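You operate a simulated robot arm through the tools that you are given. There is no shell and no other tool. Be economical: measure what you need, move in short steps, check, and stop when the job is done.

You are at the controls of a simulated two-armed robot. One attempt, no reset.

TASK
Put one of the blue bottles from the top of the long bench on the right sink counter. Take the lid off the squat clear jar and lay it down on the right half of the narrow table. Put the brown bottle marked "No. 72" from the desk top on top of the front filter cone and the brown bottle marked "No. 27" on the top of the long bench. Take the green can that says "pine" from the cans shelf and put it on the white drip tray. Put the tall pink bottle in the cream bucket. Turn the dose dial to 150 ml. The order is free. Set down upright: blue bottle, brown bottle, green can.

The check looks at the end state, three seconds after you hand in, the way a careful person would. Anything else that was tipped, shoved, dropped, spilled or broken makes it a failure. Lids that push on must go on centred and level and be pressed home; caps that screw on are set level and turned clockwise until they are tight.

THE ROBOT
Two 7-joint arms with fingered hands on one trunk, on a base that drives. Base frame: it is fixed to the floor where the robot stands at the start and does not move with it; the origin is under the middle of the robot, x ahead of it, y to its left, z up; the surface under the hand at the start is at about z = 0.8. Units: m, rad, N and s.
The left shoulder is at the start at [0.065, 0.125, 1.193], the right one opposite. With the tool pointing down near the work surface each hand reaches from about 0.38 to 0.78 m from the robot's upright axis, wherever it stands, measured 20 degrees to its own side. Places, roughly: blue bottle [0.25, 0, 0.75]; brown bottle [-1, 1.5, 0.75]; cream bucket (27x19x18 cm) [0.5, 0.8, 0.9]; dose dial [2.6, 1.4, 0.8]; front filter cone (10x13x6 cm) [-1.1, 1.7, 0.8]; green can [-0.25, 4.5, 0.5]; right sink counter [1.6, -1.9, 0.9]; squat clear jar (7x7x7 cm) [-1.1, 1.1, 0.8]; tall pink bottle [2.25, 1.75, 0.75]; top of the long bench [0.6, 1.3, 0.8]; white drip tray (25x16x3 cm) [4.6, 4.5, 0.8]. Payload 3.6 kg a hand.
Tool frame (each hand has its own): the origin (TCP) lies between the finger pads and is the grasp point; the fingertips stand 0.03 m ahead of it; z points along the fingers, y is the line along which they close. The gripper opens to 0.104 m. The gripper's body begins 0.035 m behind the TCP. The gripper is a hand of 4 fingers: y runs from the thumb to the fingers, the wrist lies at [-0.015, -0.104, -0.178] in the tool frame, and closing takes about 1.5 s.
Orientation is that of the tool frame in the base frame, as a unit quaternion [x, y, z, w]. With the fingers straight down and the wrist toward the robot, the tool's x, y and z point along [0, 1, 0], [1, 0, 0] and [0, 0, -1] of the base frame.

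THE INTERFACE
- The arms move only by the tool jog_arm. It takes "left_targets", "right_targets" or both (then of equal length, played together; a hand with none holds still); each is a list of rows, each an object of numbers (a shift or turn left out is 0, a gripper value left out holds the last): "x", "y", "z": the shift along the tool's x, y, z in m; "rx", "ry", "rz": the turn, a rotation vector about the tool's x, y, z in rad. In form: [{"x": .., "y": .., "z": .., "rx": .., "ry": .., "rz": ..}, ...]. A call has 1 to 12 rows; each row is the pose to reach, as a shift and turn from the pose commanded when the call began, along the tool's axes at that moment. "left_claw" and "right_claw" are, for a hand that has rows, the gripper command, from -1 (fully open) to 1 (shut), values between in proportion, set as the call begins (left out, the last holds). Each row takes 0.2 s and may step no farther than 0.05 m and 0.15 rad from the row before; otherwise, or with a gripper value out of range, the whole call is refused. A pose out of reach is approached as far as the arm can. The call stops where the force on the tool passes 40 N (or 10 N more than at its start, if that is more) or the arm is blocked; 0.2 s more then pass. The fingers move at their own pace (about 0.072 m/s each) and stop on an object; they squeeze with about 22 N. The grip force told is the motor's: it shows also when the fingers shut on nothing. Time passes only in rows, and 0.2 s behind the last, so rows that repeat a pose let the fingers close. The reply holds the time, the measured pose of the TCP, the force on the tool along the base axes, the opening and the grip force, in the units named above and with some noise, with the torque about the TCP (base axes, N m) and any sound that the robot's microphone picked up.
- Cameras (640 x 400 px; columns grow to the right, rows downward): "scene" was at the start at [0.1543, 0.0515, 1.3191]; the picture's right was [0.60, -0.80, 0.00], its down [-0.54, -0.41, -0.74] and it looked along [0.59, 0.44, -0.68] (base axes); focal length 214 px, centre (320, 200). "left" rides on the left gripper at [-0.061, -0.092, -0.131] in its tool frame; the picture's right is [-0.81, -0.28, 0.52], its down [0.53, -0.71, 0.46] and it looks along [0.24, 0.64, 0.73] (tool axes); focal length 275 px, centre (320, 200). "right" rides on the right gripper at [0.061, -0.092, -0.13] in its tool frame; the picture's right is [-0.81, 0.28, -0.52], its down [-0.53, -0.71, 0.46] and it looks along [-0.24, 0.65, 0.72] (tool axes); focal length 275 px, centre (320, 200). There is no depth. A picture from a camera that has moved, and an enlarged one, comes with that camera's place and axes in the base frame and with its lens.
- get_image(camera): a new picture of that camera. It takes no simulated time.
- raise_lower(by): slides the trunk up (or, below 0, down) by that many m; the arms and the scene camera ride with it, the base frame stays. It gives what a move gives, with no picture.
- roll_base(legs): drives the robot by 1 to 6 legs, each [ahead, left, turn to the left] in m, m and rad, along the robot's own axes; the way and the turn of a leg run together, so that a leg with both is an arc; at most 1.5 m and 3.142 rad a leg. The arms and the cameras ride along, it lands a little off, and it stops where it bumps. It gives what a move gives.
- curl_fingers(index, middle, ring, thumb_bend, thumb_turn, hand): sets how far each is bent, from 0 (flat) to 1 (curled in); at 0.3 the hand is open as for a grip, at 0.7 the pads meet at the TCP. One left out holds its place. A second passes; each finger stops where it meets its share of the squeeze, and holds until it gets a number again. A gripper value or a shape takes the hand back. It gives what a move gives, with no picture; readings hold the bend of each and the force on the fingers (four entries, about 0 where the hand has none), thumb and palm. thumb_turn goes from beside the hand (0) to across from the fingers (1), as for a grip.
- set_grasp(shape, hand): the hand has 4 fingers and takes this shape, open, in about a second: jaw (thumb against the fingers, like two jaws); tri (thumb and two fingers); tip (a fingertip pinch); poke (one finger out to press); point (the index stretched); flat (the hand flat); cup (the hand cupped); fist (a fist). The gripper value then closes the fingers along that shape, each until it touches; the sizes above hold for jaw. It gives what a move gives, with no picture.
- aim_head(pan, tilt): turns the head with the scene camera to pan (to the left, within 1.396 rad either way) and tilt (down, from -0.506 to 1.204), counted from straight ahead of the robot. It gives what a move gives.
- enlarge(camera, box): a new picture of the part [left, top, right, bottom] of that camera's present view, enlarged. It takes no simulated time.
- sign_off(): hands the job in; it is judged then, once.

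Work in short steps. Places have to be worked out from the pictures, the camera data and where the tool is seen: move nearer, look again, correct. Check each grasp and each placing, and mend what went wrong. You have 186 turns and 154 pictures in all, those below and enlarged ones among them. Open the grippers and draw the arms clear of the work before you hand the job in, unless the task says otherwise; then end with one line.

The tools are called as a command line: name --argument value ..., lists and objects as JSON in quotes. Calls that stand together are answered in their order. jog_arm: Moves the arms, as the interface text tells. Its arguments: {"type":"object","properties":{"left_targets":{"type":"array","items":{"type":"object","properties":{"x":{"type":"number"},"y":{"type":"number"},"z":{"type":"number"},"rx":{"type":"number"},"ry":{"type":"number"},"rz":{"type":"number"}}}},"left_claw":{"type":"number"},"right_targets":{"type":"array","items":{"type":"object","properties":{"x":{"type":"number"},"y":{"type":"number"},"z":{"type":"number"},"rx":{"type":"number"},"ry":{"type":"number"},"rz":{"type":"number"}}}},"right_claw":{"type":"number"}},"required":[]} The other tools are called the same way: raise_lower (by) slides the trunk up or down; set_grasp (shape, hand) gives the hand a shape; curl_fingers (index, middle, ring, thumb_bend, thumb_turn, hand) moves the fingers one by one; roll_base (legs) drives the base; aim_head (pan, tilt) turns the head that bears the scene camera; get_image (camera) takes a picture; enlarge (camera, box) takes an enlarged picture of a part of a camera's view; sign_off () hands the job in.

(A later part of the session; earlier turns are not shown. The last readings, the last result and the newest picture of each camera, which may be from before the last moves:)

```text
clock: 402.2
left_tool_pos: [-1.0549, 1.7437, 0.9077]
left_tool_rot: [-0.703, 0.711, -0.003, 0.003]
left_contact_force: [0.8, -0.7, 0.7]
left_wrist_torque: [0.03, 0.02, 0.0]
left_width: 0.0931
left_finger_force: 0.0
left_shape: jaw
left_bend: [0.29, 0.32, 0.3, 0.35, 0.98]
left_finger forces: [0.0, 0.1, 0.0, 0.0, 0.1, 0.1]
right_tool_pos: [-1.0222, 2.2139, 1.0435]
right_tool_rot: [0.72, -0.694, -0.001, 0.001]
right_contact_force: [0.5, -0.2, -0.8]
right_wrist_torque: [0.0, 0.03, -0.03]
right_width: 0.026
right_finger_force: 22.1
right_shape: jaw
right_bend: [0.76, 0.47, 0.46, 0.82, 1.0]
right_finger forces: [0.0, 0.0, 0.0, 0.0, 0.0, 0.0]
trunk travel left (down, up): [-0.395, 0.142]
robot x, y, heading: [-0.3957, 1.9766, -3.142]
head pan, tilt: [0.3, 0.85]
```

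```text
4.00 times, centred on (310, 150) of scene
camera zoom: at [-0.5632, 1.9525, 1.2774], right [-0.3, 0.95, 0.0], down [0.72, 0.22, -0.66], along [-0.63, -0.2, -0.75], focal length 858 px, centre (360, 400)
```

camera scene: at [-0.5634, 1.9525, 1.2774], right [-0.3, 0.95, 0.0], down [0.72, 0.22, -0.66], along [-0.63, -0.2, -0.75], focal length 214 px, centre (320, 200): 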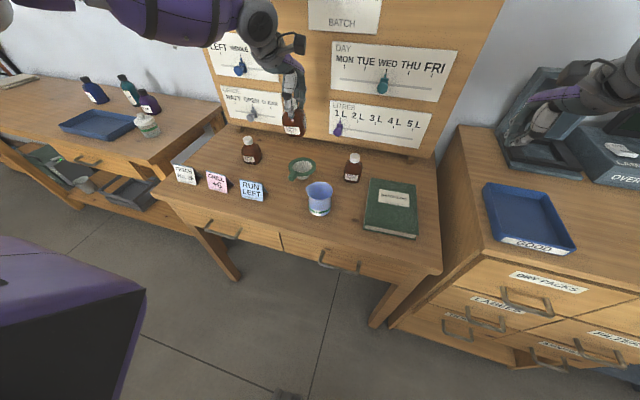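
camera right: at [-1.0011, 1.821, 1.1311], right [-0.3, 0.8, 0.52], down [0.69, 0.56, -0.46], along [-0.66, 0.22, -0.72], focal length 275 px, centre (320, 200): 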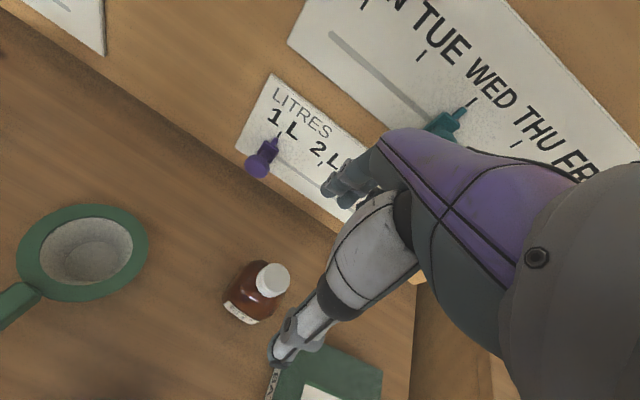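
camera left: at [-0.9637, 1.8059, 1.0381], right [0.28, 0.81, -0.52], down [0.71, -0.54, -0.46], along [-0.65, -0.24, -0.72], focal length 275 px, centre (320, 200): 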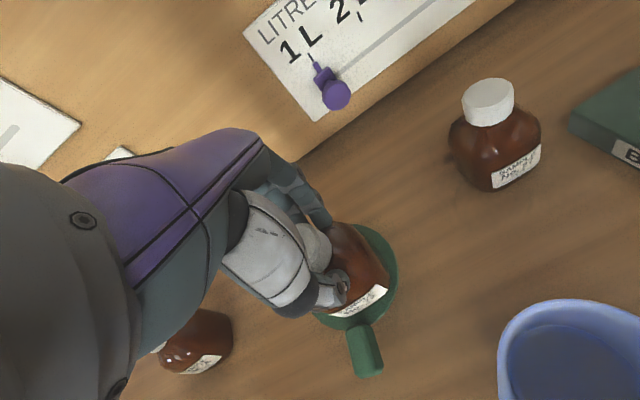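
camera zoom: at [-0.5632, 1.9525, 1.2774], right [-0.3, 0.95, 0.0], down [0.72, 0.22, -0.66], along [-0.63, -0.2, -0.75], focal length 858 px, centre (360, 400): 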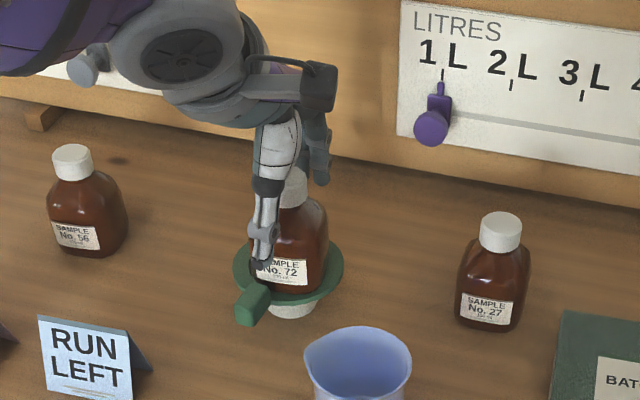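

No. 72 stands upright on the filter cone. I'll rise and take No. 27, at (-1.106, 1.894), with the same left hand.

jog_arm --left_targets '[{"z": -0.03}, {"z": -0.07}, {"z": -0.11}, {"z": -0.14}, {"x": -0.04, "y": 0.013, "z": -0.14}, {"x": -0.08, "y": 0.027, "z": -0.14}, {"x": -0.12, "y": 0.041, "z": -0.14}, {"x": -0.1494, "y": 0.0527, "z": -0.14}, {"x": -0.1494, "y": 0.0527, "z": -0.1}, {"x": -0.1494, "y": 0.0527, "z": -0.07}]' --left_claw -1

get_image --camera "left"

enlarge --camera "scene" --box '[270, 80, 410, 210]'

```text
clock: 404.4
left_tool_pos: [-1.0606, 1.8377, 0.9764]
left_tool_rot: [-0.704, 0.71, -0.003, 0.003]
left_contact_force: [0.2, 0.0, -0.3]
left_wrist_torque: [0.0, -0.01, -0.01]
left_width: 0.104
left_finger_force: 0.1
left_shape: jaw
left_bend: [0.3, 0.3, 0.3, 0.3, 0.97]
left_finger forces: [0.0, 0.0, 0.1, 0.1, 0.0, 0.0]
left hand out of reach, approached as far as the arm can: row 6, 7, 8, 9, 10
right_tool_pos: [-1.0218, 2.2146, 1.0424]
right_tool_rot: [0.72, -0.694, 0.0, 0.001]
right_contact_force: [-0.7, -0.1, 0.7]
right_wrist_torque: [0.01, -0.01, 0.01]
right_width: 0.0258
right_finger_force: 21.9
right_shape: jaw
right_bend: [0.76, 0.47, 0.46, 0.82, 1.0]
right_finger forces: [0.1, 0.0, 0.0, 0.0, 0.0, 0.0]
trunk travel left (down, up): [-0.395, 0.142]
robot x, y, heading: [-0.3925, 1.9746, -3.139]
head pan, tilt: [0.3, 0.85]
```

```text
25 pictures are left
camera left: at [-0.9714, 1.8978, 1.1079], right [0.29, 0.81, -0.52], down [0.71, -0.54, -0.45], along [-0.64, -0.24, -0.73], focal length 275 px, centre (320, 200)
```

left: 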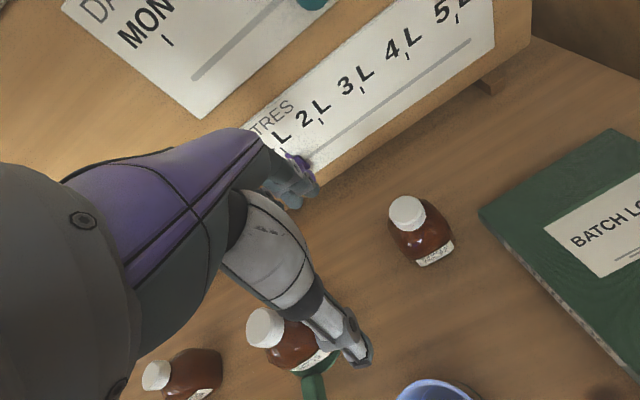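

```text
3.08 times, centred on (340, 145) of scene
camera zoom: at [-0.5631, 1.9532, 1.2775], right [-0.3, 0.95, 0.0], down [0.72, 0.22, -0.66], along [-0.63, -0.2, -0.75], focal length 660 px, centre (258, 369)
```

zoom: 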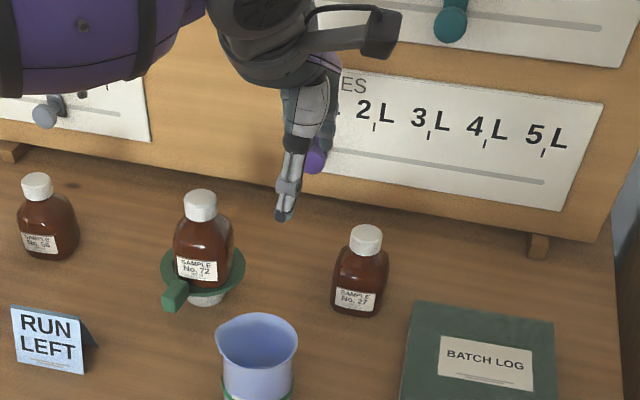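

Out of reach by a few cm. I'll rise a little and shift the base instead.

jog_arm --left_targets '[{"z": -0.03}, {"z": -0.06}]'

roll_base --legs '[[0.045, -0.056, 0]]'

get_image --camera "left"

```text
clock: 405.0
left_tool_pos: [-1.0633, 1.8339, 1.0405]
left_tool_rot: [-0.704, 0.71, -0.003, 0.003]
left_contact_force: [0.2, -0.8, 0.2]
left_wrist_torque: [0.02, 0.01, 0.0]
left_width: 0.104
left_finger_force: 0.0
left_shape: jaw
left_bend: [0.3, 0.3, 0.3, 0.3, 0.97]
left_finger forces: [0.1, 0.0, 0.0, 0.0, 0.0, 0.0]
right_tool_pos: [-1.0221, 2.2142, 1.043]
right_tool_rot: [0.719, -0.695, -0.001, 0.002]
right_contact_force: [-0.9, 0.9, -0.3]
right_wrist_torque: [0.02, 0.0, -0.02]
right_width: 0.0262
right_finger_force: 21.7
right_shape: jaw
right_bend: [0.76, 0.47, 0.46, 0.82, 1.0]
right_finger forces: [0.0, 0.0, 0.0, 0.1, 0.0, 0.0]
trunk travel left (down, up): [-0.395, 0.142]
robot x, y, heading: [-0.3938, 1.9704, -3.139]
head pan, tilt: [0.3, 0.85]
```

```text
clock: 406.1
left_tool_pos: [-1.107, 1.8902, 1.0382]
left_tool_rot: [-0.703, 0.711, -0.004, 0.004]
left_contact_force: [-0.3, 0.7, -0.7]
left_wrist_torque: [-0.04, -0.01, 0.06]
left_width: 0.1037
left_finger_force: 0.1
left_shape: jaw
left_bend: [0.3, 0.3, 0.3, 0.3, 0.97]
left_finger forces: [0.0, 0.1, 0.1, 0.0, 0.0, 0.1]
right_tool_pos: [-1.0656, 2.2713, 1.0433]
right_tool_rot: [0.719, -0.695, 0.0, 0.001]
right_contact_force: [-0.1, 0.0, -0.8]
right_wrist_torque: [-0.02, 0.0, 0.04]
right_width: 0.0259
right_finger_force: 21.8
right_shape: jaw
right_bend: [0.76, 0.47, 0.46, 0.82, 1.0]
right_finger forces: [0.1, 0.1, 0.0, 0.0, 0.0, 0.0]
trunk travel left (down, up): [-0.395, 0.142]
robot x, y, heading: [-0.4367, 2.03, -3.137]
head pan, tilt: [0.3, 0.85]
```

```text
23 pictures are left
camera left: at [-1.0167, 1.9506, 1.1704], right [0.29, 0.81, -0.52], down [0.71, -0.54, -0.45], along [-0.64, -0.24, -0.73], focal length 275 px, centre (320, 200)
```

left: 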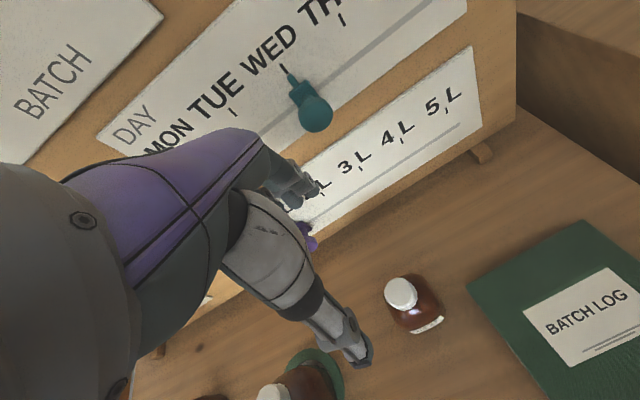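

The cap is 6 mm off in y. I'll shift, descend deeper than before (z of about 0.854), and grip.

jog_arm --left_targets '[{"x": -0.006, "z": 0.045}, {"x": -0.006, "z": 0.09}, {"x": -0.006, "z": 0.135}, {"x": -0.006, "z": 0.165}, {"x": -0.006, "z": 0.183}]'

jog_arm --left_targets '[{"z": 0}, {"z": 0}, {"z": 0}, {"z": 0}, {"z": 0}, {"z": 0}, {"z": 0}, {"z": 0}]' --left_claw 1

jog_arm --left_targets '[{"z": -0.02}, {"z": -0.05}, {"z": -0.09}, {"z": -0.13}, {"z": -0.17}, {"z": -0.21}]'

get_image --camera "scene"

```text
clock: 407.3
left_tool_pos: [-1.0963, 1.8836, 0.8629]
left_tool_rot: [-0.702, 0.712, -0.004, 0.004]
left_contact_force: [-0.5, -0.1, 0.4]
left_wrist_torque: [-0.01, 0.01, -0.01]
left_width: 0.1038
left_finger_force: 0.1
left_shape: jaw
left_bend: [0.3, 0.3, 0.3, 0.3, 0.97]
left_finger forces: [0.1, 0.0, 0.1, 0.0, 0.0, 0.1]
left hand out of reach, approached as far as the arm can: row 1, 2, 3, 4, 5
right_tool_pos: [-1.0656, 2.2713, 1.0445]
right_tool_rot: [0.719, -0.695, -0.001, 0.001]
right_contact_force: [0.0, 0.1, 0.1]
right_wrist_torque: [-0.02, -0.02, 0.01]
right_width: 0.026
right_finger_force: 22.1
right_shape: jaw
right_bend: [0.76, 0.47, 0.46, 0.82, 1.0]
right_finger forces: [0.0, 0.0, 0.1, 0.0, 0.0, 0.0]
trunk travel left (down, up): [-0.395, 0.142]
robot x, y, heading: [-0.4349, 2.0307, -3.139]
head pan, tilt: [0.3, 0.85]
```

```text
clock: 409.1
left_tool_pos: [-1.0958, 1.8846, 0.8649]
left_tool_rot: [-0.703, 0.711, -0.002, 0.002]
left_contact_force: [0.1, -0.1, 4.0]
left_wrist_torque: [-0.02, 0.16, 0.03]
left_width: 0.0389
left_finger_force: 22.1
left_shape: jaw
left_bend: [0.29, 0.42, 0.42, 0.75, 1.0]
left_finger forces: [8.3, 7.3, 0.1, 0.1, 14.2, 0.0]
right_tool_pos: [-1.0644, 2.2705, 1.0452]
right_tool_rot: [0.719, -0.695, -0.001, 0.002]
right_contact_force: [-0.2, -0.4, 0.8]
right_wrist_torque: [-0.03, -0.02, -0.01]
right_width: 0.026
right_finger_force: 22.3
right_shape: jaw
right_bend: [0.76, 0.47, 0.46, 0.82, 1.0]
right_finger forces: [0.1, 0.0, 0.1, 0.0, 0.0, 0.1]
trunk travel left (down, up): [-0.395, 0.142]
robot x, y, heading: [-0.4328, 2.0292, -3.142]
head pan, tilt: [0.3, 0.85]
```

```text
clock: 410.5
left_tool_pos: [-1.0916, 1.8864, 1.0724]
left_tool_rot: [-0.703, 0.711, -0.003, 0.002]
left_contact_force: [0.0, 0.3, -0.1]
left_wrist_torque: [-0.03, 0.0, 0.03]
left_width: 0.0257
left_finger_force: 22.4
left_shape: jaw
left_bend: [0.75, 0.49, 0.42, 0.83, 1.0]
left_finger forces: [0.1, 0.1, 0.0, 0.0, 0.0, 0.0]
right_tool_pos: [-1.0644, 2.271, 1.0431]
right_tool_rot: [0.718, -0.696, -0.002, 0.001]
right_contact_force: [0.0, 0.4, -0.1]
right_wrist_torque: [0.0, -0.01, -0.01]
right_width: 0.0259
right_finger_force: 22.4
right_shape: jaw
right_bend: [0.76, 0.47, 0.46, 0.82, 1.0]
right_finger forces: [0.0, 0.0, 0.0, 0.0, 0.0, 0.0]
trunk travel left (down, up): [-0.395, 0.142]
robot x, y, heading: [-0.4411, 2.029, -3.139]
head pan, tilt: [0.3, 0.85]
```

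```text
22 pictures are left
camera scene: at [-0.6061, 2.0087, 1.2775], right [-0.3, 0.95, 0.0], down [0.72, 0.22, -0.66], along [-0.63, -0.2, -0.75], focal length 214 px, centre (320, 200)
```

scene: 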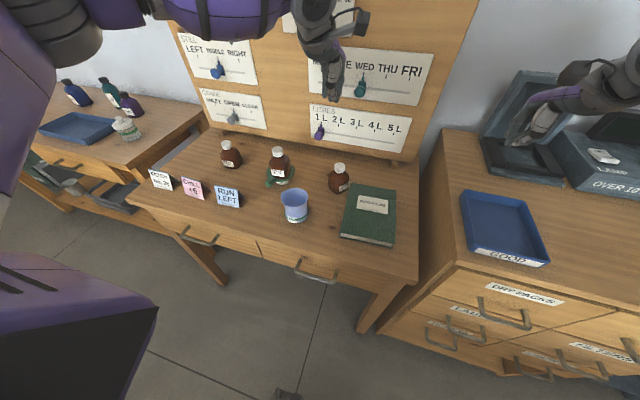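

No. 27 slipped again, as the left hand was at its reach limit; the bottle still stands at about (-1.083, 1.919). I'll retract the right hand and reposition the base so that the bottle is well inside the left hand's range.

jog_arm --right_targets '[{"z": -0.045}, {"z": -0.09}, {"z": -0.13}, {"y": -0.04, "z": -0.15}, {"y": -0.08, "z": -0.16}, {"y": -0.12, "z": -0.17}, {"y": -0.16, "z": -0.17}, {"y": -0.2, "z": -0.17}, {"y": -0.24, "z": -0.17}]' --left_targets '[{"z": -0.01}, {"z": -0.01}, {"z": -0.01}, {"z": -0.01}, {"z": -0.01}, {"z": -0.01}, {"z": -0.01}, {"z": -0.01}, {"z": -0.01}]' --left_claw -1 --right_claw -1

roll_base --legs '[[0.01, -0.11, 0]]'

get_image --camera "left"

```text
clock: 412.5
left_tool_pos: [-1.094, 1.8854, 1.0813]
left_tool_rot: [-0.703, 0.711, -0.003, 0.003]
left_contact_force: [-0.3, -0.1, 0.6]
left_wrist_torque: [0.0, 0.05, 0.01]
left_width: 0.1037
left_finger_force: 0.1
left_shape: jaw
left_bend: [0.3, 0.3, 0.3, 0.3, 0.98]
left_finger forces: [0.1, 0.0, 0.0, 0.0, 0.0, 0.0]
right_tool_pos: [-0.8241, 2.2765, 1.2143]
right_tool_rot: [0.719, -0.696, 0.0, 0.001]
right_contact_force: [-0.6, 0.7, 0.1]
right_wrist_torque: [0.0, 0.02, 0.03]
right_width: 0.1035
right_finger_force: 0.0
right_shape: jaw
right_bend: [0.3, 0.3, 0.3, 0.3, 0.98]
right_finger forces: [0.0, 0.0, 0.1, 0.1, 0.0, 0.0]
trunk travel left (down, up): [-0.395, 0.142]
robot x, y, heading: [-0.4365, 2.0279, -3.14]
head pan, tilt: [0.3, 0.85]
```

```text
clock: 414.1
left_tool_pos: [-1.1061, 1.9949, 1.0794]
left_tool_rot: [-0.703, 0.711, -0.003, 0.003]
left_contact_force: [0.1, 0.1, 0.2]
left_wrist_torque: [-0.01, -0.01, 0.03]
left_width: 0.1035
left_finger_force: 0.1
left_shape: jaw
left_bend: [0.3, 0.3, 0.3, 0.3, 0.98]
left_finger forces: [0.0, 0.1, 0.0, 0.0, 0.0, 0.0]
right_tool_pos: [-0.8353, 2.3872, 1.2147]
right_tool_rot: [0.718, -0.696, 0.0, 0.001]
right_contact_force: [-0.2, 0.6, 0.1]
right_wrist_torque: [-0.01, 0.0, -0.01]
right_width: 0.1039
right_finger_force: 0.0
right_shape: jaw
right_bend: [0.3, 0.3, 0.3, 0.3, 0.98]
right_finger forces: [0.0, 0.0, 0.0, 0.1, 0.0, 0.0]
trunk travel left (down, up): [-0.395, 0.142]
robot x, y, heading: [-0.4469, 2.1403, 3.139]
head pan, tilt: [0.3, 0.85]
```

```text
21 pictures are left
camera left: at [-1.0143, 2.0553, 1.2116], right [0.29, 0.81, -0.52], down [0.71, -0.54, -0.45], along [-0.64, -0.24, -0.73], focal length 275 px, centre (320, 200)
```

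left: 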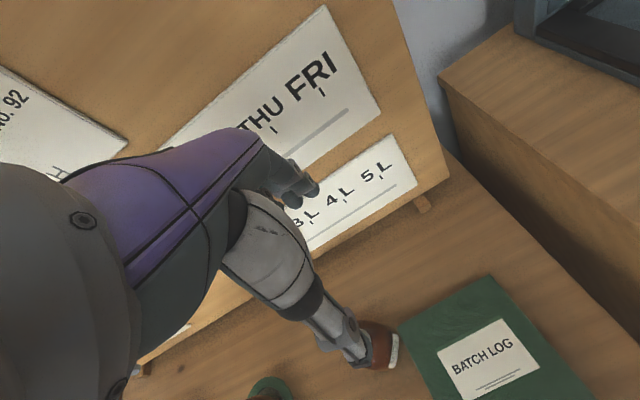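

I'll move over the estimated spot (-1.090, 1.916) at z 1.0 and look again.

jog_arm --left_targets '[{"x": 0.04, "y": -0.008}, {"x": 0.079, "y": -0.016}, {"x": 0.079, "y": -0.016, "z": 0.04}, {"x": 0.079, "y": -0.016, "z": 0.08}]'

get_image --camera "left"

enlarge --camera "scene" --box '[220, 90, 380, 210]'

```text
clock: 415.1
left_tool_pos: [-1.0888, 1.9167, 1.0014]
left_tool_rot: [-0.703, 0.711, -0.003, 0.003]
left_contact_force: [0.0, -0.2, -0.1]
left_wrist_torque: [0.0, 0.03, 0.02]
left_width: 0.1037
left_finger_force: 0.1
left_shape: jaw
left_bend: [0.3, 0.3, 0.3, 0.3, 0.98]
left_finger forces: [0.1, 0.1, 0.1, 0.0, 0.0, 0.0]
right_tool_pos: [-0.8357, 2.387, 1.2148]
right_tool_rot: [0.718, -0.696, -0.001, 0.001]
right_contact_force: [-0.6, 0.3, 0.4]
right_wrist_torque: [-0.01, 0.0, 0.01]
right_width: 0.1037
right_finger_force: 0.1
right_shape: jaw
right_bend: [0.3, 0.3, 0.3, 0.3, 0.98]
right_finger forces: [0.1, 0.0, 0.0, 0.0, 0.0, 0.0]
trunk travel left (down, up): [-0.395, 0.142]
robot x, y, heading: [-0.443, 2.1392, 3.14]
head pan, tilt: [0.3, 0.85]
```

```text
20 pictures are left
camera left: at [-0.9984, 1.9769, 1.1324], right [0.29, 0.81, -0.52], down [0.71, -0.54, -0.45], along [-0.64, -0.24, -0.73], focal length 275 px, centre (320, 200)
```

left: 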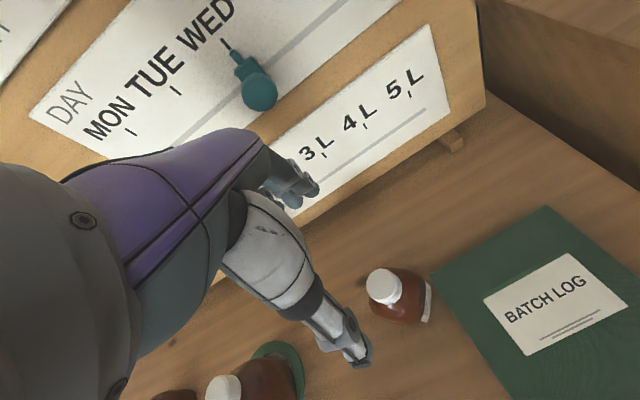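

```text
3.33 times, centred on (300, 150) of scene
camera zoom: at [-0.6171, 2.1168, 1.2774], right [-0.29, 0.96, 0.0], down [0.72, 0.22, -0.66], along [-0.63, -0.19, -0.75], focal length 715 px, centre (387, 367)
```

zoom: 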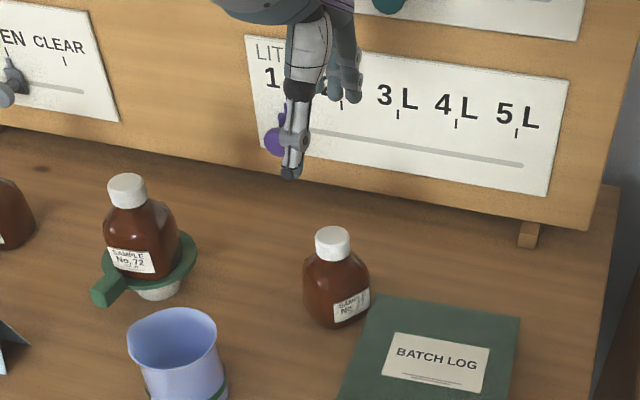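

Aligned within 5 mm. I'll descend to z of about 0.848, so that the fingers wrap the neck and shoulder, and grip.

jog_arm --left_targets '[{"x": -0.004, "z": 0.045}, {"x": -0.004, "z": 0.09}, {"x": -0.004, "z": 0.12}, {"x": -0.004, "z": 0.14}, {"x": -0.004, "z": 0.152}]'

jog_arm --left_targets '[{"z": 0}, {"z": 0}, {"z": 0}, {"z": 0}, {"z": 0}, {"z": 0}, {"z": 0}, {"z": 0}]' --left_claw 1

jog_arm --left_targets '[{"z": -0.02}, {"z": -0.04}, {"z": -0.06}]'

```text
clock: 416.3
left_tool_pos: [-1.0867, 1.9199, 0.8485]
left_tool_rot: [-0.702, 0.712, -0.003, 0.003]
left_contact_force: [-0.5, -0.9, -0.2]
left_wrist_torque: [-0.01, 0.0, -0.03]
left_width: 0.1037
left_finger_force: 0.1
left_shape: jaw
left_bend: [0.3, 0.3, 0.3, 0.3, 0.98]
left_finger forces: [0.0, 0.0, 0.0, 0.1, 0.0, 0.1]
right_tool_pos: [-0.8355, 2.3865, 1.2144]
right_tool_rot: [0.718, -0.696, -0.001, 0.001]
right_contact_force: [-1.2, -0.1, -0.3]
right_wrist_torque: [-0.01, -0.02, -0.01]
right_width: 0.1037
right_finger_force: 0.0
right_shape: jaw
right_bend: [0.3, 0.3, 0.3, 0.3, 0.98]
right_finger forces: [0.1, 0.1, 0.0, 0.1, 0.1, 0.1]
trunk travel left (down, up): [-0.395, 0.142]
robot x, y, heading: [-0.4491, 2.1409, 3.14]
head pan, tilt: [0.3, 0.85]
```

```text
clock: 418.1
left_tool_pos: [-1.087, 1.9202, 0.8492]
left_tool_rot: [-0.702, 0.712, -0.004, 0.003]
left_contact_force: [0.7, 0.3, 0.8]
left_wrist_torque: [0.01, -0.01, 0.0]
left_width: 0.057
left_finger_force: 21.6
left_shape: jaw
left_bend: [0.28, 0.38, 0.4, 0.72, 1.0]
left_finger forces: [10.7, 6.4, 0.1, 0.1, 18.2, 0.0]
right_tool_pos: [-0.8352, 2.3872, 1.2153]
right_tool_rot: [0.718, -0.696, 0.0, 0.002]
right_contact_force: [-0.4, -0.3, -0.3]
right_wrist_torque: [-0.03, -0.02, 0.0]
right_width: 0.1036
right_finger_force: 0.1
right_shape: jaw
right_bend: [0.3, 0.3, 0.3, 0.3, 0.98]
right_finger forces: [0.0, 0.0, 0.0, 0.0, 0.0, 0.0]
trunk travel left (down, up): [-0.395, 0.142]
robot x, y, heading: [-0.4432, 2.14, 3.142]
head pan, tilt: [0.3, 0.85]
```

```text
clock: 418.9
left_tool_pos: [-1.0864, 1.922, 0.9078]
left_tool_rot: [-0.702, 0.712, -0.004, 0.003]
left_contact_force: [-0.7, -0.3, -1.8]
left_wrist_torque: [-0.03, -0.01, -0.03]
left_width: 0.0566
left_finger_force: 22.0
left_shape: jaw
left_bend: [0.28, 0.38, 0.4, 0.72, 1.0]
left_finger forces: [10.7, 6.5, 0.1, 0.0, 17.7, 0.1]
right_tool_pos: [-0.8351, 2.3872, 1.2137]
right_tool_rot: [0.718, -0.696, -0.002, 0.001]
right_contact_force: [-0.3, 0.3, -0.7]
right_wrist_torque: [0.01, 0.0, -0.01]
right_width: 0.1036
right_finger_force: 0.1
right_shape: jaw
right_bend: [0.3, 0.3, 0.3, 0.3, 0.98]
right_finger forces: [0.0, 0.0, 0.1, 0.0, 0.1, 0.0]
trunk travel left (down, up): [-0.395, 0.142]
robot x, y, heading: [-0.4456, 2.1381, 3.141]
head pan, tilt: [0.3, 0.85]
```

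No. 27 is firmly held. I'll lift it high, and carry it to the free front area of the long bench near (0.42, 0.35).

jog_arm --left_targets '[{"z": -0.045}, {"z": -0.09}, {"z": -0.135}, {"z": -0.18}, {"z": -0.225}, {"z": -0.27}, {"z": -0.3}]'

roll_base --legs '[[-0.25, 0, 0], [0, 1.0, 0], [0, 0.99, 0], [0, 0, 3.14]]'

aim_head --pan 0.3 --tilt 0.75

get_image --camera "scene"

```text
clock: 420.5
left_tool_pos: [-1.0915, 1.9199, 1.2074]
left_tool_rot: [-0.703, 0.712, -0.004, 0.004]
left_contact_force: [0.1, 0.2, -2.1]
left_wrist_torque: [0.02, -0.04, 0.01]
left_width: 0.0565
left_finger_force: 21.6
left_shape: jaw
left_bend: [0.28, 0.38, 0.4, 0.72, 1.0]
left_finger forces: [10.5, 6.6, 0.1, 0.0, 17.5, 0.1]
right_tool_pos: [-0.8351, 2.3871, 1.2148]
right_tool_rot: [0.718, -0.696, -0.001, 0.002]
right_contact_force: [0.1, -0.6, -0.2]
right_wrist_torque: [0.03, -0.03, -0.01]
right_width: 0.1035
right_finger_force: 0.0
right_shape: jaw
right_bend: [0.3, 0.3, 0.3, 0.3, 0.98]
right_finger forces: [0.0, 0.1, 0.0, 0.0, 0.0, 0.1]
trunk travel left (down, up): [-0.395, 0.142]
robot x, y, heading: [-0.4452, 2.1395, 3.141]
head pan, tilt: [0.3, 0.85]
```

```text
clock: 447.0
left_tool_pos: [0.4361, 0.2551, 1.2063]
left_tool_rot: [0.757, 0.654, -0.003, -0.003]
left_contact_force: [-0.2, 0.2, -2.4]
left_wrist_torque: [-0.02, -0.01, 0.0]
left_width: 0.0557
left_finger_force: 22.1
left_shape: jaw
left_bend: [0.73, 0.38, 0.4, 0.72, 1.0]
left_finger forces: [10.0, 6.4, 0.0, 0.1, 16.5, 0.0]
right_tool_pos: [0.1191, -0.173, 1.2142]
right_tool_rot: [0.742, 0.671, 0.001, 0.002]
right_contact_force: [-0.9, 0.1, 0.6]
right_wrist_torque: [0.06, -0.02, 0.0]
right_width: 0.1041
right_finger_force: 0.1
right_shape: jaw
right_bend: [0.3, 0.3, 0.3, 0.3, 0.98]
right_finger forces: [0.0, 0.1, 0.0, 0.0, 0.0, 0.1]
trunk travel left (down, up): [-0.395, 0.142]
robot x, y, heading: [-0.2337, 0.1238, -0.137]
head pan, tilt: [0.3, 0.85]
```

```text
clock: 447.7
left_tool_pos: [0.4368, 0.2553, 1.2057]
left_tool_rot: [0.756, 0.654, -0.003, -0.003]
left_contact_force: [-0.2, -0.6, -1.3]
left_wrist_torque: [-0.02, 0.02, 0.01]
left_width: 0.0556
left_finger_force: 21.9
left_shape: jaw
left_bend: [0.73, 0.38, 0.4, 0.72, 1.0]
left_finger forces: [10.0, 6.3, 0.0, 0.0, 16.6, 0.0]
right_tool_pos: [0.1192, -0.1756, 1.2148]
right_tool_rot: [0.742, 0.671, 0.001, 0.0]
right_contact_force: [-0.2, 0.5, 0.7]
right_wrist_torque: [-0.02, 0.02, 0.0]
right_width: 0.1041
right_finger_force: 0.1
right_shape: jaw
right_bend: [0.3, 0.3, 0.3, 0.3, 0.98]
right_finger forces: [0.0, 0.1, 0.1, 0.1, 0.0, 0.0]
trunk travel left (down, up): [-0.395, 0.142]
robot x, y, heading: [-0.2335, 0.1224, -0.137]
head pan, tilt: [0.3, 0.75]
```

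```text
18 pictures are left
camera scene: at [-0.054, 0.1257, 1.2854], right [0.17, -0.99, 0.0], down [-0.67, -0.11, -0.73], along [0.72, 0.12, -0.68], focal length 214 px, centre (320, 200)
```

scene: 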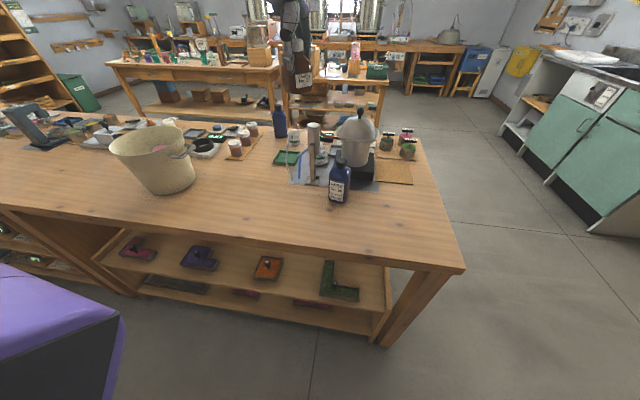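

The spot (0.39, 0.30) is clear of the other blue bottle and the bucket. I'll shift there and lower most of the way.

jog_arm --left_targets '[{"x": 0.019, "y": -0.026}, {"x": 0.038, "y": -0.053}, {"x": 0.038, "y": -0.053, "z": 0.045}, {"x": 0.038, "y": -0.053, "z": 0.09}, {"x": 0.038, "y": -0.053, "z": 0.135}, {"x": 0.038, "y": -0.053, "z": 0.18}, {"x": 0.038, "y": -0.053, "z": 0.225}, {"x": 0.038, "y": -0.053, "z": 0.265}, {"x": 0.038, "y": -0.053, "z": 0.295}]'

jog_arm --left_targets '[{"z": 0.005}, {"z": 0.01}, {"z": 0.015}, {"z": 0.02}, {"z": 0.024}]'

enlarge --camera "scene" --box '[200, 100, 380, 260]'

```text
clock: 449.7
left_tool_pos: [0.3863, 0.3022, 0.9139]
left_tool_rot: [0.756, 0.654, -0.003, -0.004]
left_contact_force: [-0.7, 0.0, -2.1]
left_wrist_torque: [-0.03, 0.0, -0.03]
left_width: 0.0551
left_finger_force: 21.7
left_shape: jaw
left_bend: [0.73, 0.38, 0.4, 0.72, 1.0]
left_finger forces: [10.0, 6.2, 0.0, 0.1, 16.5, 0.1]
right_tool_pos: [0.1198, -0.1744, 1.2136]
right_tool_rot: [0.742, 0.67, 0.001, 0.0]
right_contact_force: [-0.9, 0.3, 0.3]
right_wrist_torque: [0.0, 0.02, 0.03]
right_width: 0.1038
right_finger_force: 0.1
right_shape: jaw
right_bend: [0.3, 0.3, 0.3, 0.3, 0.98]
right_finger forces: [0.0, 0.0, 0.0, 0.0, 0.0, 0.0]
trunk travel left (down, up): [-0.395, 0.142]
robot x, y, heading: [-0.234, 0.1271, -0.136]
head pan, tilt: [0.3, 0.75]
```

```text
clock: 450.9
left_tool_pos: [0.3846, 0.3013, 0.889]
left_tool_rot: [0.757, 0.653, -0.001, -0.004]
left_contact_force: [-0.3, -0.1, -1.4]
left_wrist_torque: [-0.02, -0.01, -0.02]
left_width: 0.0554
left_finger_force: 22.3
left_shape: jaw
left_bend: [0.73, 0.38, 0.4, 0.72, 1.0]
left_finger forces: [9.9, 6.3, 0.1, 0.0, 16.4, 0.0]
right_tool_pos: [0.119, -0.174, 1.213]
right_tool_rot: [0.742, 0.67, 0.0, 0.001]
right_contact_force: [0.2, -0.1, -0.1]
right_wrist_torque: [-0.01, 0.0, 0.0]
right_width: 0.104
right_finger_force: 0.1
right_shape: jaw
right_bend: [0.3, 0.3, 0.3, 0.3, 0.98]
right_finger forces: [0.1, 0.0, 0.1, 0.0, 0.1, 0.1]
trunk travel left (down, up): [-0.395, 0.142]
robot x, y, heading: [-0.2332, 0.1223, -0.133]
head pan, tilt: [0.3, 0.75]
```

```text
2.50 times, centred on (290, 180) of scene
camera zoom: at [-0.054, 0.1257, 1.2854], right [0.17, -0.99, 0.0], down [-0.67, -0.11, -0.73], along [0.72, 0.12, -0.68], focal length 536 px, centre (395, 250)
```

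zoom: 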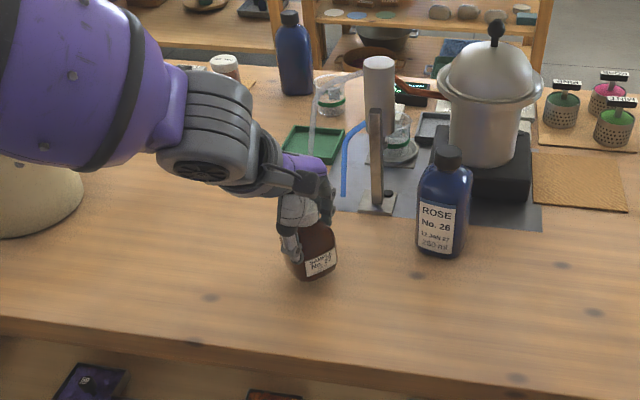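

Nearly there. I'll creep down to contact.

jog_arm --left_targets '[{"z": 0.003}, {"z": 0.006}, {"z": 0.009}, {"z": 0.012}, {"z": 0.015}, {"z": 0.018}]'

```text
clock: 452.3
left_tool_pos: [0.3842, 0.301, 0.8698]
left_tool_rot: [0.756, 0.654, -0.003, -0.003]
left_contact_force: [0.3, -0.2, 0.8]
left_wrist_torque: [-0.04, -0.02, -0.04]
left_width: 0.055
left_finger_force: 21.9
left_shape: jaw
left_bend: [0.73, 0.38, 0.4, 0.72, 1.0]
left_finger forces: [10.3, 6.6, 0.0, 0.0, 16.9, 0.0]
right_tool_pos: [0.1188, -0.1737, 1.2139]
right_tool_rot: [0.742, 0.67, 0.001, 0.001]
right_contact_force: [0.6, -0.2, 0.8]
right_wrist_torque: [-0.02, 0.0, -0.02]
right_width: 0.1039
right_finger_force: 0.1
right_shape: jaw
right_bend: [0.3, 0.3, 0.3, 0.3, 0.98]
right_finger forces: [0.1, 0.0, 0.1, 0.0, 0.0, 0.1]
trunk travel left (down, up): [-0.395, 0.142]
robot x, y, heading: [-0.2334, 0.1222, -0.135]
head pan, tilt: [0.3, 0.75]
```

The first touch has come (force from -1.4 to +0.8 N). I'll press a little more so that the base seats flat.

jog_arm --left_targets '[{"z": 0.002}, {"z": 0.004}, {"z": 0.006}]'

enlarge --camera "scene" --box '[250, 160, 350, 230]'

```text
clock: 453.1
left_tool_pos: [0.3854, 0.3002, 0.8683]
left_tool_rot: [0.757, 0.654, -0.001, 0.0]
left_contact_force: [-4.3, 2.4, 22.5]
left_wrist_torque: [0.04, -0.05, 0.06]
left_width: 0.0557
left_finger_force: 21.9
left_shape: jaw
left_bend: [0.74, 0.38, 0.4, 0.72, 1.0]
left_finger forces: [11.6, 8.4, 0.0, 0.0, 24.3, 0.0]
right_tool_pos: [0.1162, -0.1738, 1.216]
right_tool_rot: [0.742, 0.67, 0.003, 0.001]
right_contact_force: [-0.6, 0.0, 0.3]
right_wrist_torque: [0.01, 0.01, 0.01]
right_width: 0.1036
right_finger_force: 0.1
right_shape: jaw
right_bend: [0.3, 0.3, 0.3, 0.3, 0.98]
right_finger forces: [0.1, 0.1, 0.0, 0.0, 0.0, 0.1]
trunk travel left (down, up): [-0.395, 0.142]
robot x, y, heading: [-0.2342, 0.1239, -0.132]
head pan, tilt: [0.3, 0.75]
```

```text
5.71 times, centred on (300, 195) of scene
camera zoom: at [-0.0567, 0.1254, 1.286], right [0.17, -0.99, 0.0], down [-0.67, -0.11, -0.73], along [0.72, 0.12, -0.68], focal length 1226 px, centre (434, 229)
```

zoom: 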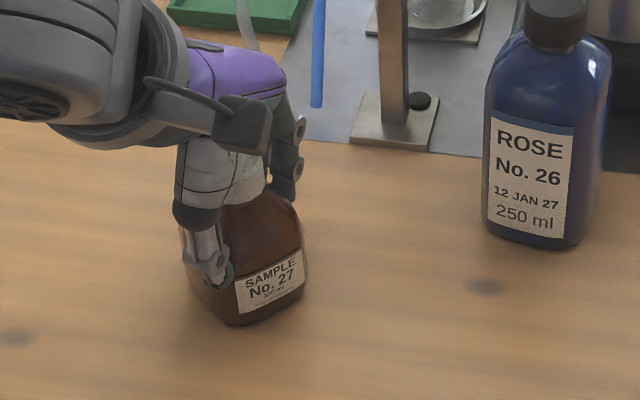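

It is seated flat and upright. I'll ease off, open, and rise.

jog_arm --left_targets '[{"z": -0.003}]'

jog_arm --left_targets '[{"z": 0}, {"z": 0}, {"z": 0}, {"z": 0}, {"z": 0}, {"z": 0}]' --left_claw -1

jog_arm --left_targets '[{"z": -0.03}, {"z": -0.07}, {"z": -0.12}, {"z": -0.17}, {"z": -0.22}, {"z": -0.27}, {"z": -0.32}, {"z": -0.35}]'

get_image --camera "scene"

```text
clock: 453.5
left_tool_pos: [0.3853, 0.301, 0.8698]
left_tool_rot: [0.757, 0.653, -0.001, -0.004]
left_contact_force: [-0.7, 0.3, 18.0]
left_wrist_torque: [-0.02, -0.22, 0.03]
left_width: 0.0553
left_finger_force: 22.5
left_shape: jaw
left_bend: [0.74, 0.38, 0.4, 0.72, 1.0]
left_finger forces: [12.6, 8.6, 0.0, 0.1, 21.4, 0.0]
right_tool_pos: [0.1173, -0.1744, 1.2162]
right_tool_rot: [0.742, 0.67, 0.002, 0.001]
right_contact_force: [0.5, 0.3, 0.1]
right_wrist_torque: [-0.02, 0.03, -0.01]
right_width: 0.1037
right_finger_force: 0.0
right_shape: jaw
right_bend: [0.3, 0.3, 0.3, 0.3, 0.98]
right_finger forces: [0.0, 0.0, 0.0, 0.0, 0.0, 0.0]
trunk travel left (down, up): [-0.395, 0.142]
robot x, y, heading: [-0.2301, 0.1233, -0.136]
head pan, tilt: [0.3, 0.75]
```

```text
clock: 454.9
left_tool_pos: [0.3855, 0.3009, 0.8671]
left_tool_rot: [0.757, 0.654, -0.003, -0.004]
left_contact_force: [-0.9, 0.1, -0.4]
left_wrist_torque: [-0.03, -0.01, 0.02]
left_width: 0.1038
left_finger_force: 0.0
left_shape: jaw
left_bend: [0.3, 0.3, 0.3, 0.3, 0.98]
left_finger forces: [0.0, 0.0, 0.1, 0.0, 0.0, 0.0]
right_tool_pos: [0.1191, -0.1736, 1.2144]
right_tool_rot: [0.741, 0.671, 0.002, 0.002]
right_contact_force: [-0.7, -0.3, -0.9]
right_wrist_torque: [0.01, 0.01, -0.03]
right_width: 0.1039
right_finger_force: 0.0
right_shape: jaw
right_bend: [0.3, 0.3, 0.3, 0.3, 0.98]
right_finger forces: [0.1, 0.0, 0.1, 0.0, 0.0, 0.1]
trunk travel left (down, up): [-0.395, 0.142]
robot x, y, heading: [-0.2327, 0.1232, -0.133]
head pan, tilt: [0.3, 0.75]
```

```text
clock: 456.7
left_tool_pos: [0.386, 0.2995, 1.216]
left_tool_rot: [0.757, 0.653, -0.003, -0.005]
left_contact_force: [0.9, -0.2, 0.3]
left_wrist_torque: [0.0, 0.01, -0.02]
left_width: 0.1038
left_finger_force: 0.1
left_shape: jaw
left_bend: [0.3, 0.3, 0.3, 0.3, 0.98]
left_finger forces: [0.0, 0.0, 0.0, 0.1, 0.1, 0.0]
right_tool_pos: [0.1181, -0.1749, 1.2137]
right_tool_rot: [0.742, 0.67, 0.002, 0.001]
right_contact_force: [-0.6, -0.7, -0.8]
right_wrist_torque: [0.01, -0.01, 0.01]
right_width: 0.1039
right_finger_force: 0.0
right_shape: jaw
right_bend: [0.3, 0.3, 0.3, 0.3, 0.98]
right_finger forces: [0.0, 0.1, 0.2, 0.0, 0.0, 0.0]
trunk travel left (down, up): [-0.395, 0.142]
robot x, y, heading: [-0.2377, 0.1238, -0.133]
head pan, tilt: [0.3, 0.75]
```

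```text
15 pictures are left
camera scene: at [-0.0543, 0.1254, 1.2854], right [0.17, -0.99, 0.0], down [-0.67, -0.11, -0.73], along [0.72, 0.12, -0.68], focal length 214 px, centre (320, 200)
```

scene: 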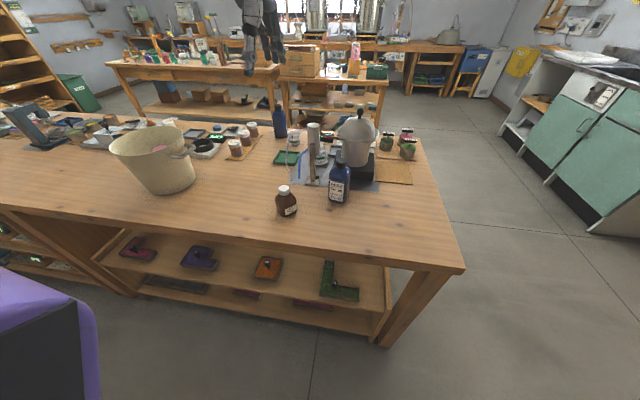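

No. 27 stands on the long bench. Now the jar: the lid is at about (-1.13, 1.06, 0.843). I'll turn around and go to the narrow table.

roll_base --legs '[[0, 0, -3.0], [0.1, -0.78, 0], [0.16, 0, 0]]'

aim_head --pan -0.3 --tilt 0.85

get_image --camera "scene"

get_image --camera "right"

```text
clock: 471.9
left_tool_pos: [-1.1089, 0.5865, 1.2166]
left_tool_rot: [0.726, -0.688, 0.002, -0.003]
left_contact_force: [0.0, -0.2, 0.4]
left_wrist_torque: [0.02, -0.02, 0.0]
left_width: 0.1035
left_finger_force: 0.1
left_shape: jaw
left_bend: [0.3, 0.3, 0.3, 0.3, 0.98]
left_finger forces: [0.0, 0.1, 0.1, 0.0, 0.2, 0.0]
right_tool_pos: [-0.9411, 1.1032, 1.2139]
right_tool_rot: [0.741, -0.671, 0.0, 0.001]
right_contact_force: [0.2, 0.6, 0.3]
right_wrist_torque: [0.02, 0.01, 0.02]
right_width: 0.1037
right_finger_force: 0.0
right_shape: jaw
right_bend: [0.3, 0.3, 0.3, 0.3, 0.98]
right_finger forces: [0.0, 0.0, 0.1, 0.1, 0.0, 0.1]
trunk travel left (down, up): [-0.395, 0.142]
robot x, y, heading: [-0.5393, 0.8817, -3.078]
head pan, tilt: [0.3, 0.75]
```

```text
clock: 472.9
left_tool_pos: [-1.107, 0.587, 1.2164]
left_tool_rot: [0.726, -0.688, 0.003, -0.003]
left_contact_force: [0.4, -0.4, -0.6]
left_wrist_torque: [0.0, 0.0, 0.0]
left_width: 0.1039
left_finger_force: 0.1
left_shape: jaw
left_bend: [0.3, 0.3, 0.3, 0.3, 0.98]
left_finger forces: [0.0, 0.0, 0.0, 0.0, 0.1, 0.0]
right_tool_pos: [-0.9409, 1.1035, 1.2147]
right_tool_rot: [0.741, -0.672, -0.001, 0.002]
right_contact_force: [0.6, -0.2, 0.1]
right_wrist_torque: [-0.01, -0.02, -0.03]
right_width: 0.1039
right_finger_force: 0.1
right_shape: jaw
right_bend: [0.3, 0.3, 0.3, 0.3, 0.98]
right_finger forces: [0.0, 0.0, 0.0, 0.1, 0.1, 0.1]
trunk travel left (down, up): [-0.395, 0.142]
robot x, y, heading: [-0.5349, 0.8791, -3.073]
head pan, tilt: [-0.3, 0.85]
```

```text
14 pictures are left
camera scene: at [-0.7077, 0.8952, 1.2774], right [0.23, 0.97, 0.0], down [0.73, -0.17, -0.66], along [-0.64, 0.15, -0.75], focal length 214 px, centre (320, 200)
```

scene: 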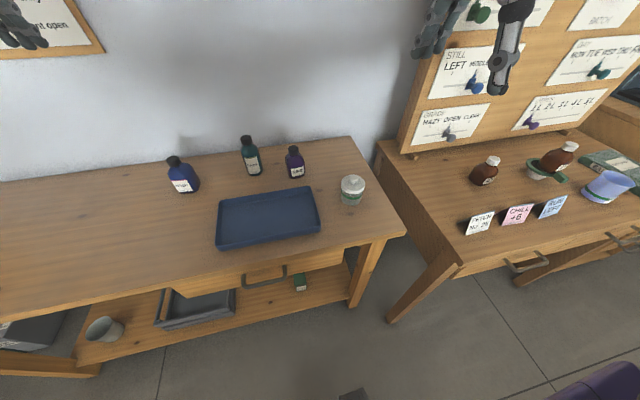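

```text
13 pictures are left
camera right: at [-0.8424, 1.052, 1.3453], right [-0.35, 0.78, 0.52], down [0.66, 0.6, -0.46], along [-0.67, 0.18, -0.72], focal length 275 px, centre (320, 200)
```

right: 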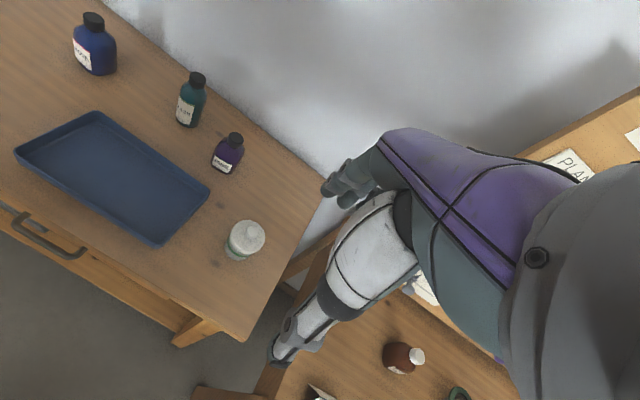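

The lid is around (-1.11, 1.08). I'll move the right hand above it at z 1.0 and refine.

jog_arm --right_targets '[{"x": 0.002, "y": 0.043}, {"x": 0.003, "y": 0.086}, {"x": 0.005, "y": 0.13}, {"x": 0.0067, "y": 0.1726}, {"x": 0.0067, "y": 0.1726, "z": 0.045}, {"x": 0.0067, "y": 0.1726, "z": 0.09}, {"x": 0.0067, "y": 0.1726, "z": 0.135}, {"x": 0.0067, "y": 0.1726, "z": 0.18}, {"x": 0.0067, "y": 0.1726, "z": 0.214}]'

get_image --camera "right"

enlarge --camera "scene" --box '[290, 110, 420, 240]'

```text
clock: 474.9
left_tool_pos: [-1.1077, 0.5876, 1.2159]
left_tool_rot: [0.726, -0.688, 0.003, -0.002]
left_contact_force: [0.0, 0.2, -0.6]
left_wrist_torque: [-0.03, 0.02, 0.01]
left_width: 0.1038
left_finger_force: 0.1
left_shape: jaw
left_bend: [0.3, 0.3, 0.3, 0.3, 0.98]
left_finger forces: [0.1, 0.0, 0.0, 0.0, 0.0, 0.0]
right_tool_pos: [-1.1102, 1.0827, 1.0001]
right_tool_rot: [0.741, -0.671, -0.002, 0.001]
right_contact_force: [0.1, 0.2, 0.7]
right_wrist_torque: [-0.03, -0.05, 0.02]
right_width: 0.1041
right_finger_force: 0.1
right_shape: jaw
right_bend: [0.3, 0.3, 0.3, 0.3, 0.98]
right_finger forces: [0.0, 0.0, 0.0, 0.0, 0.1, 0.0]
trunk travel left (down, up): [-0.395, 0.142]
robot x, y, heading: [-0.5376, 0.8864, -3.074]
head pan, tilt: [-0.3, 0.85]
```

```text
12 pictures are left
camera right: at [-1.0133, 1.0309, 1.1308], right [-0.35, 0.78, 0.52], down [0.66, 0.6, -0.46], along [-0.67, 0.18, -0.72], focal length 275 px, centre (320, 200)
```

right: 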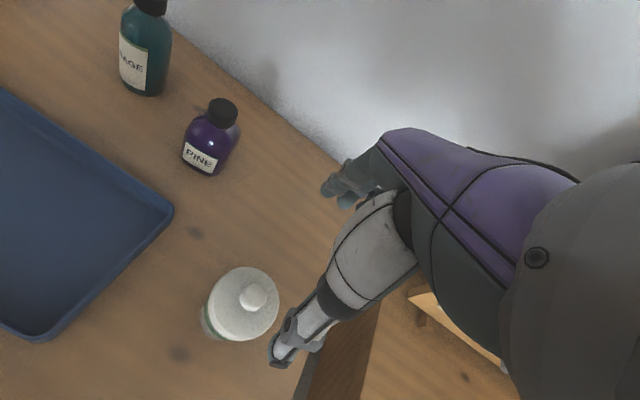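

```text
3.08 times, centred on (355, 175) of scene
camera zoom: at [-0.7076, 0.8954, 1.2774], right [0.23, 0.97, 0.0], down [0.73, -0.17, -0.66], along [-0.64, 0.15, -0.75], focal length 660 px, centre (212, 277)
```

zoom: 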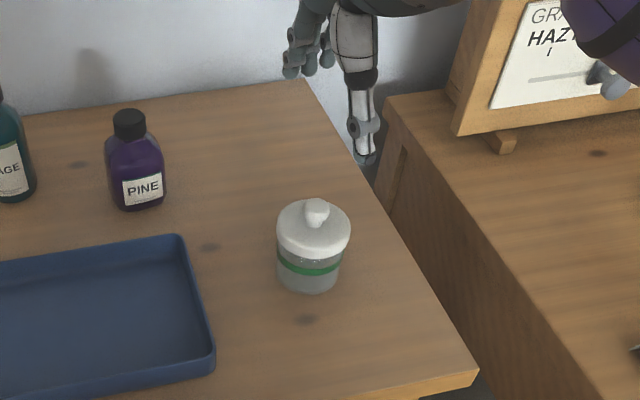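

Refined: the lid's top disc is at (-1.098, 1.079, 0.862), its knob top at about 0.885, the table at about 0.81. I'll lower so that the fingertips just reach the lid's rim, then close.

jog_arm --right_targets '[{"x": 0.005, "y": -0.012, "z": 0.04}, {"x": 0.005, "y": -0.012, "z": 0.08}, {"x": 0.005, "y": -0.012, "z": 0.11}, {"x": 0.005, "y": -0.012, "z": 0.127}]'

jog_arm --right_targets '[{"z": 0}, {"z": 0}, {"z": 0}, {"z": 0}, {"z": 0}, {"z": 0}, {"z": 0}, {"z": 0}]' --right_claw 1

enlarge --camera "scene" --box '[290, 110, 420, 240]'

```text
clock: 475.9
left_tool_pos: [-1.1087, 0.5857, 1.2166]
left_tool_rot: [0.726, -0.687, 0.004, -0.004]
left_contact_force: [-0.1, 0.9, -0.3]
left_wrist_torque: [0.01, -0.01, -0.02]
left_width: 0.1037
left_finger_force: 0.0
left_shape: jaw
left_bend: [0.3, 0.3, 0.3, 0.3, 0.98]
left_finger forces: [0.1, 0.0, 0.0, 0.0, 0.0, 0.1]
right_tool_pos: [-1.1001, 1.0779, 0.8743]
right_tool_rot: [0.741, -0.672, -0.001, 0.002]
right_contact_force: [0.0, -0.4, 0.3]
right_wrist_torque: [-0.05, -0.01, 0.01]
right_width: 0.1037
right_finger_force: 0.0
right_shape: jaw
right_bend: [0.3, 0.3, 0.3, 0.3, 0.98]
right_finger forces: [0.0, 0.0, 0.1, 0.0, 0.1, 0.1]
trunk travel left (down, up): [-0.395, 0.142]
robot x, y, heading: [-0.5399, 0.8819, -3.075]
head pan, tilt: [-0.3, 0.85]
```

```text
clock: 477.6
left_tool_pos: [-1.1073, 0.5865, 1.217]
left_tool_rot: [0.726, -0.688, 0.003, -0.003]
left_contact_force: [0.0, -0.6, -0.9]
left_wrist_torque: [0.0, -0.02, -0.02]
left_width: 0.1038
left_finger_force: 0.0
left_shape: jaw
left_bend: [0.3, 0.3, 0.3, 0.3, 0.98]
left_finger forces: [0.0, 0.0, 0.1, 0.0, 0.0, 0.0]
right_tool_pos: [-1.0974, 1.0782, 0.8726]
right_tool_rot: [0.741, -0.671, -0.001, 0.002]
right_contact_force: [0.5, -0.6, -1.4]
right_wrist_torque: [0.0, -0.03, 0.01]
right_width: 0.0541
right_finger_force: 22.3
right_shape: jaw
right_bend: [0.74, 0.45, 0.45, 0.69, 1.0]
right_finger forces: [9.5, 6.5, 2.8, 0.0, 19.3, 0.0]
trunk travel left (down, up): [-0.395, 0.142]
robot x, y, heading: [-0.5383, 0.8828, -3.067]
head pan, tilt: [-0.3, 0.85]
```

```text
3.08 times, centred on (355, 175) of scene
camera zoom: at [-0.7077, 0.8953, 1.2774], right [0.23, 0.97, 0.0], down [0.73, -0.17, -0.66], along [-0.64, 0.15, -0.75], focal length 660 px, centre (212, 277)
```

zoom: 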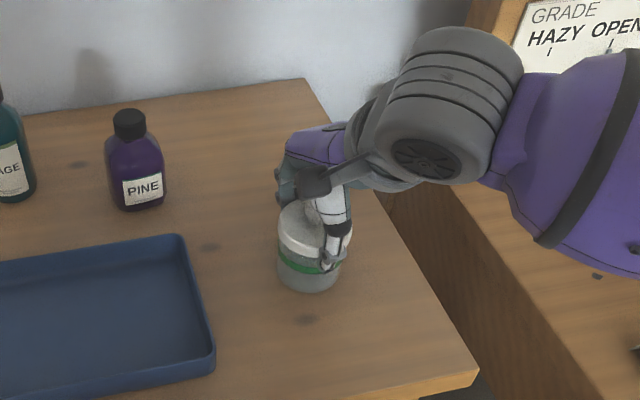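

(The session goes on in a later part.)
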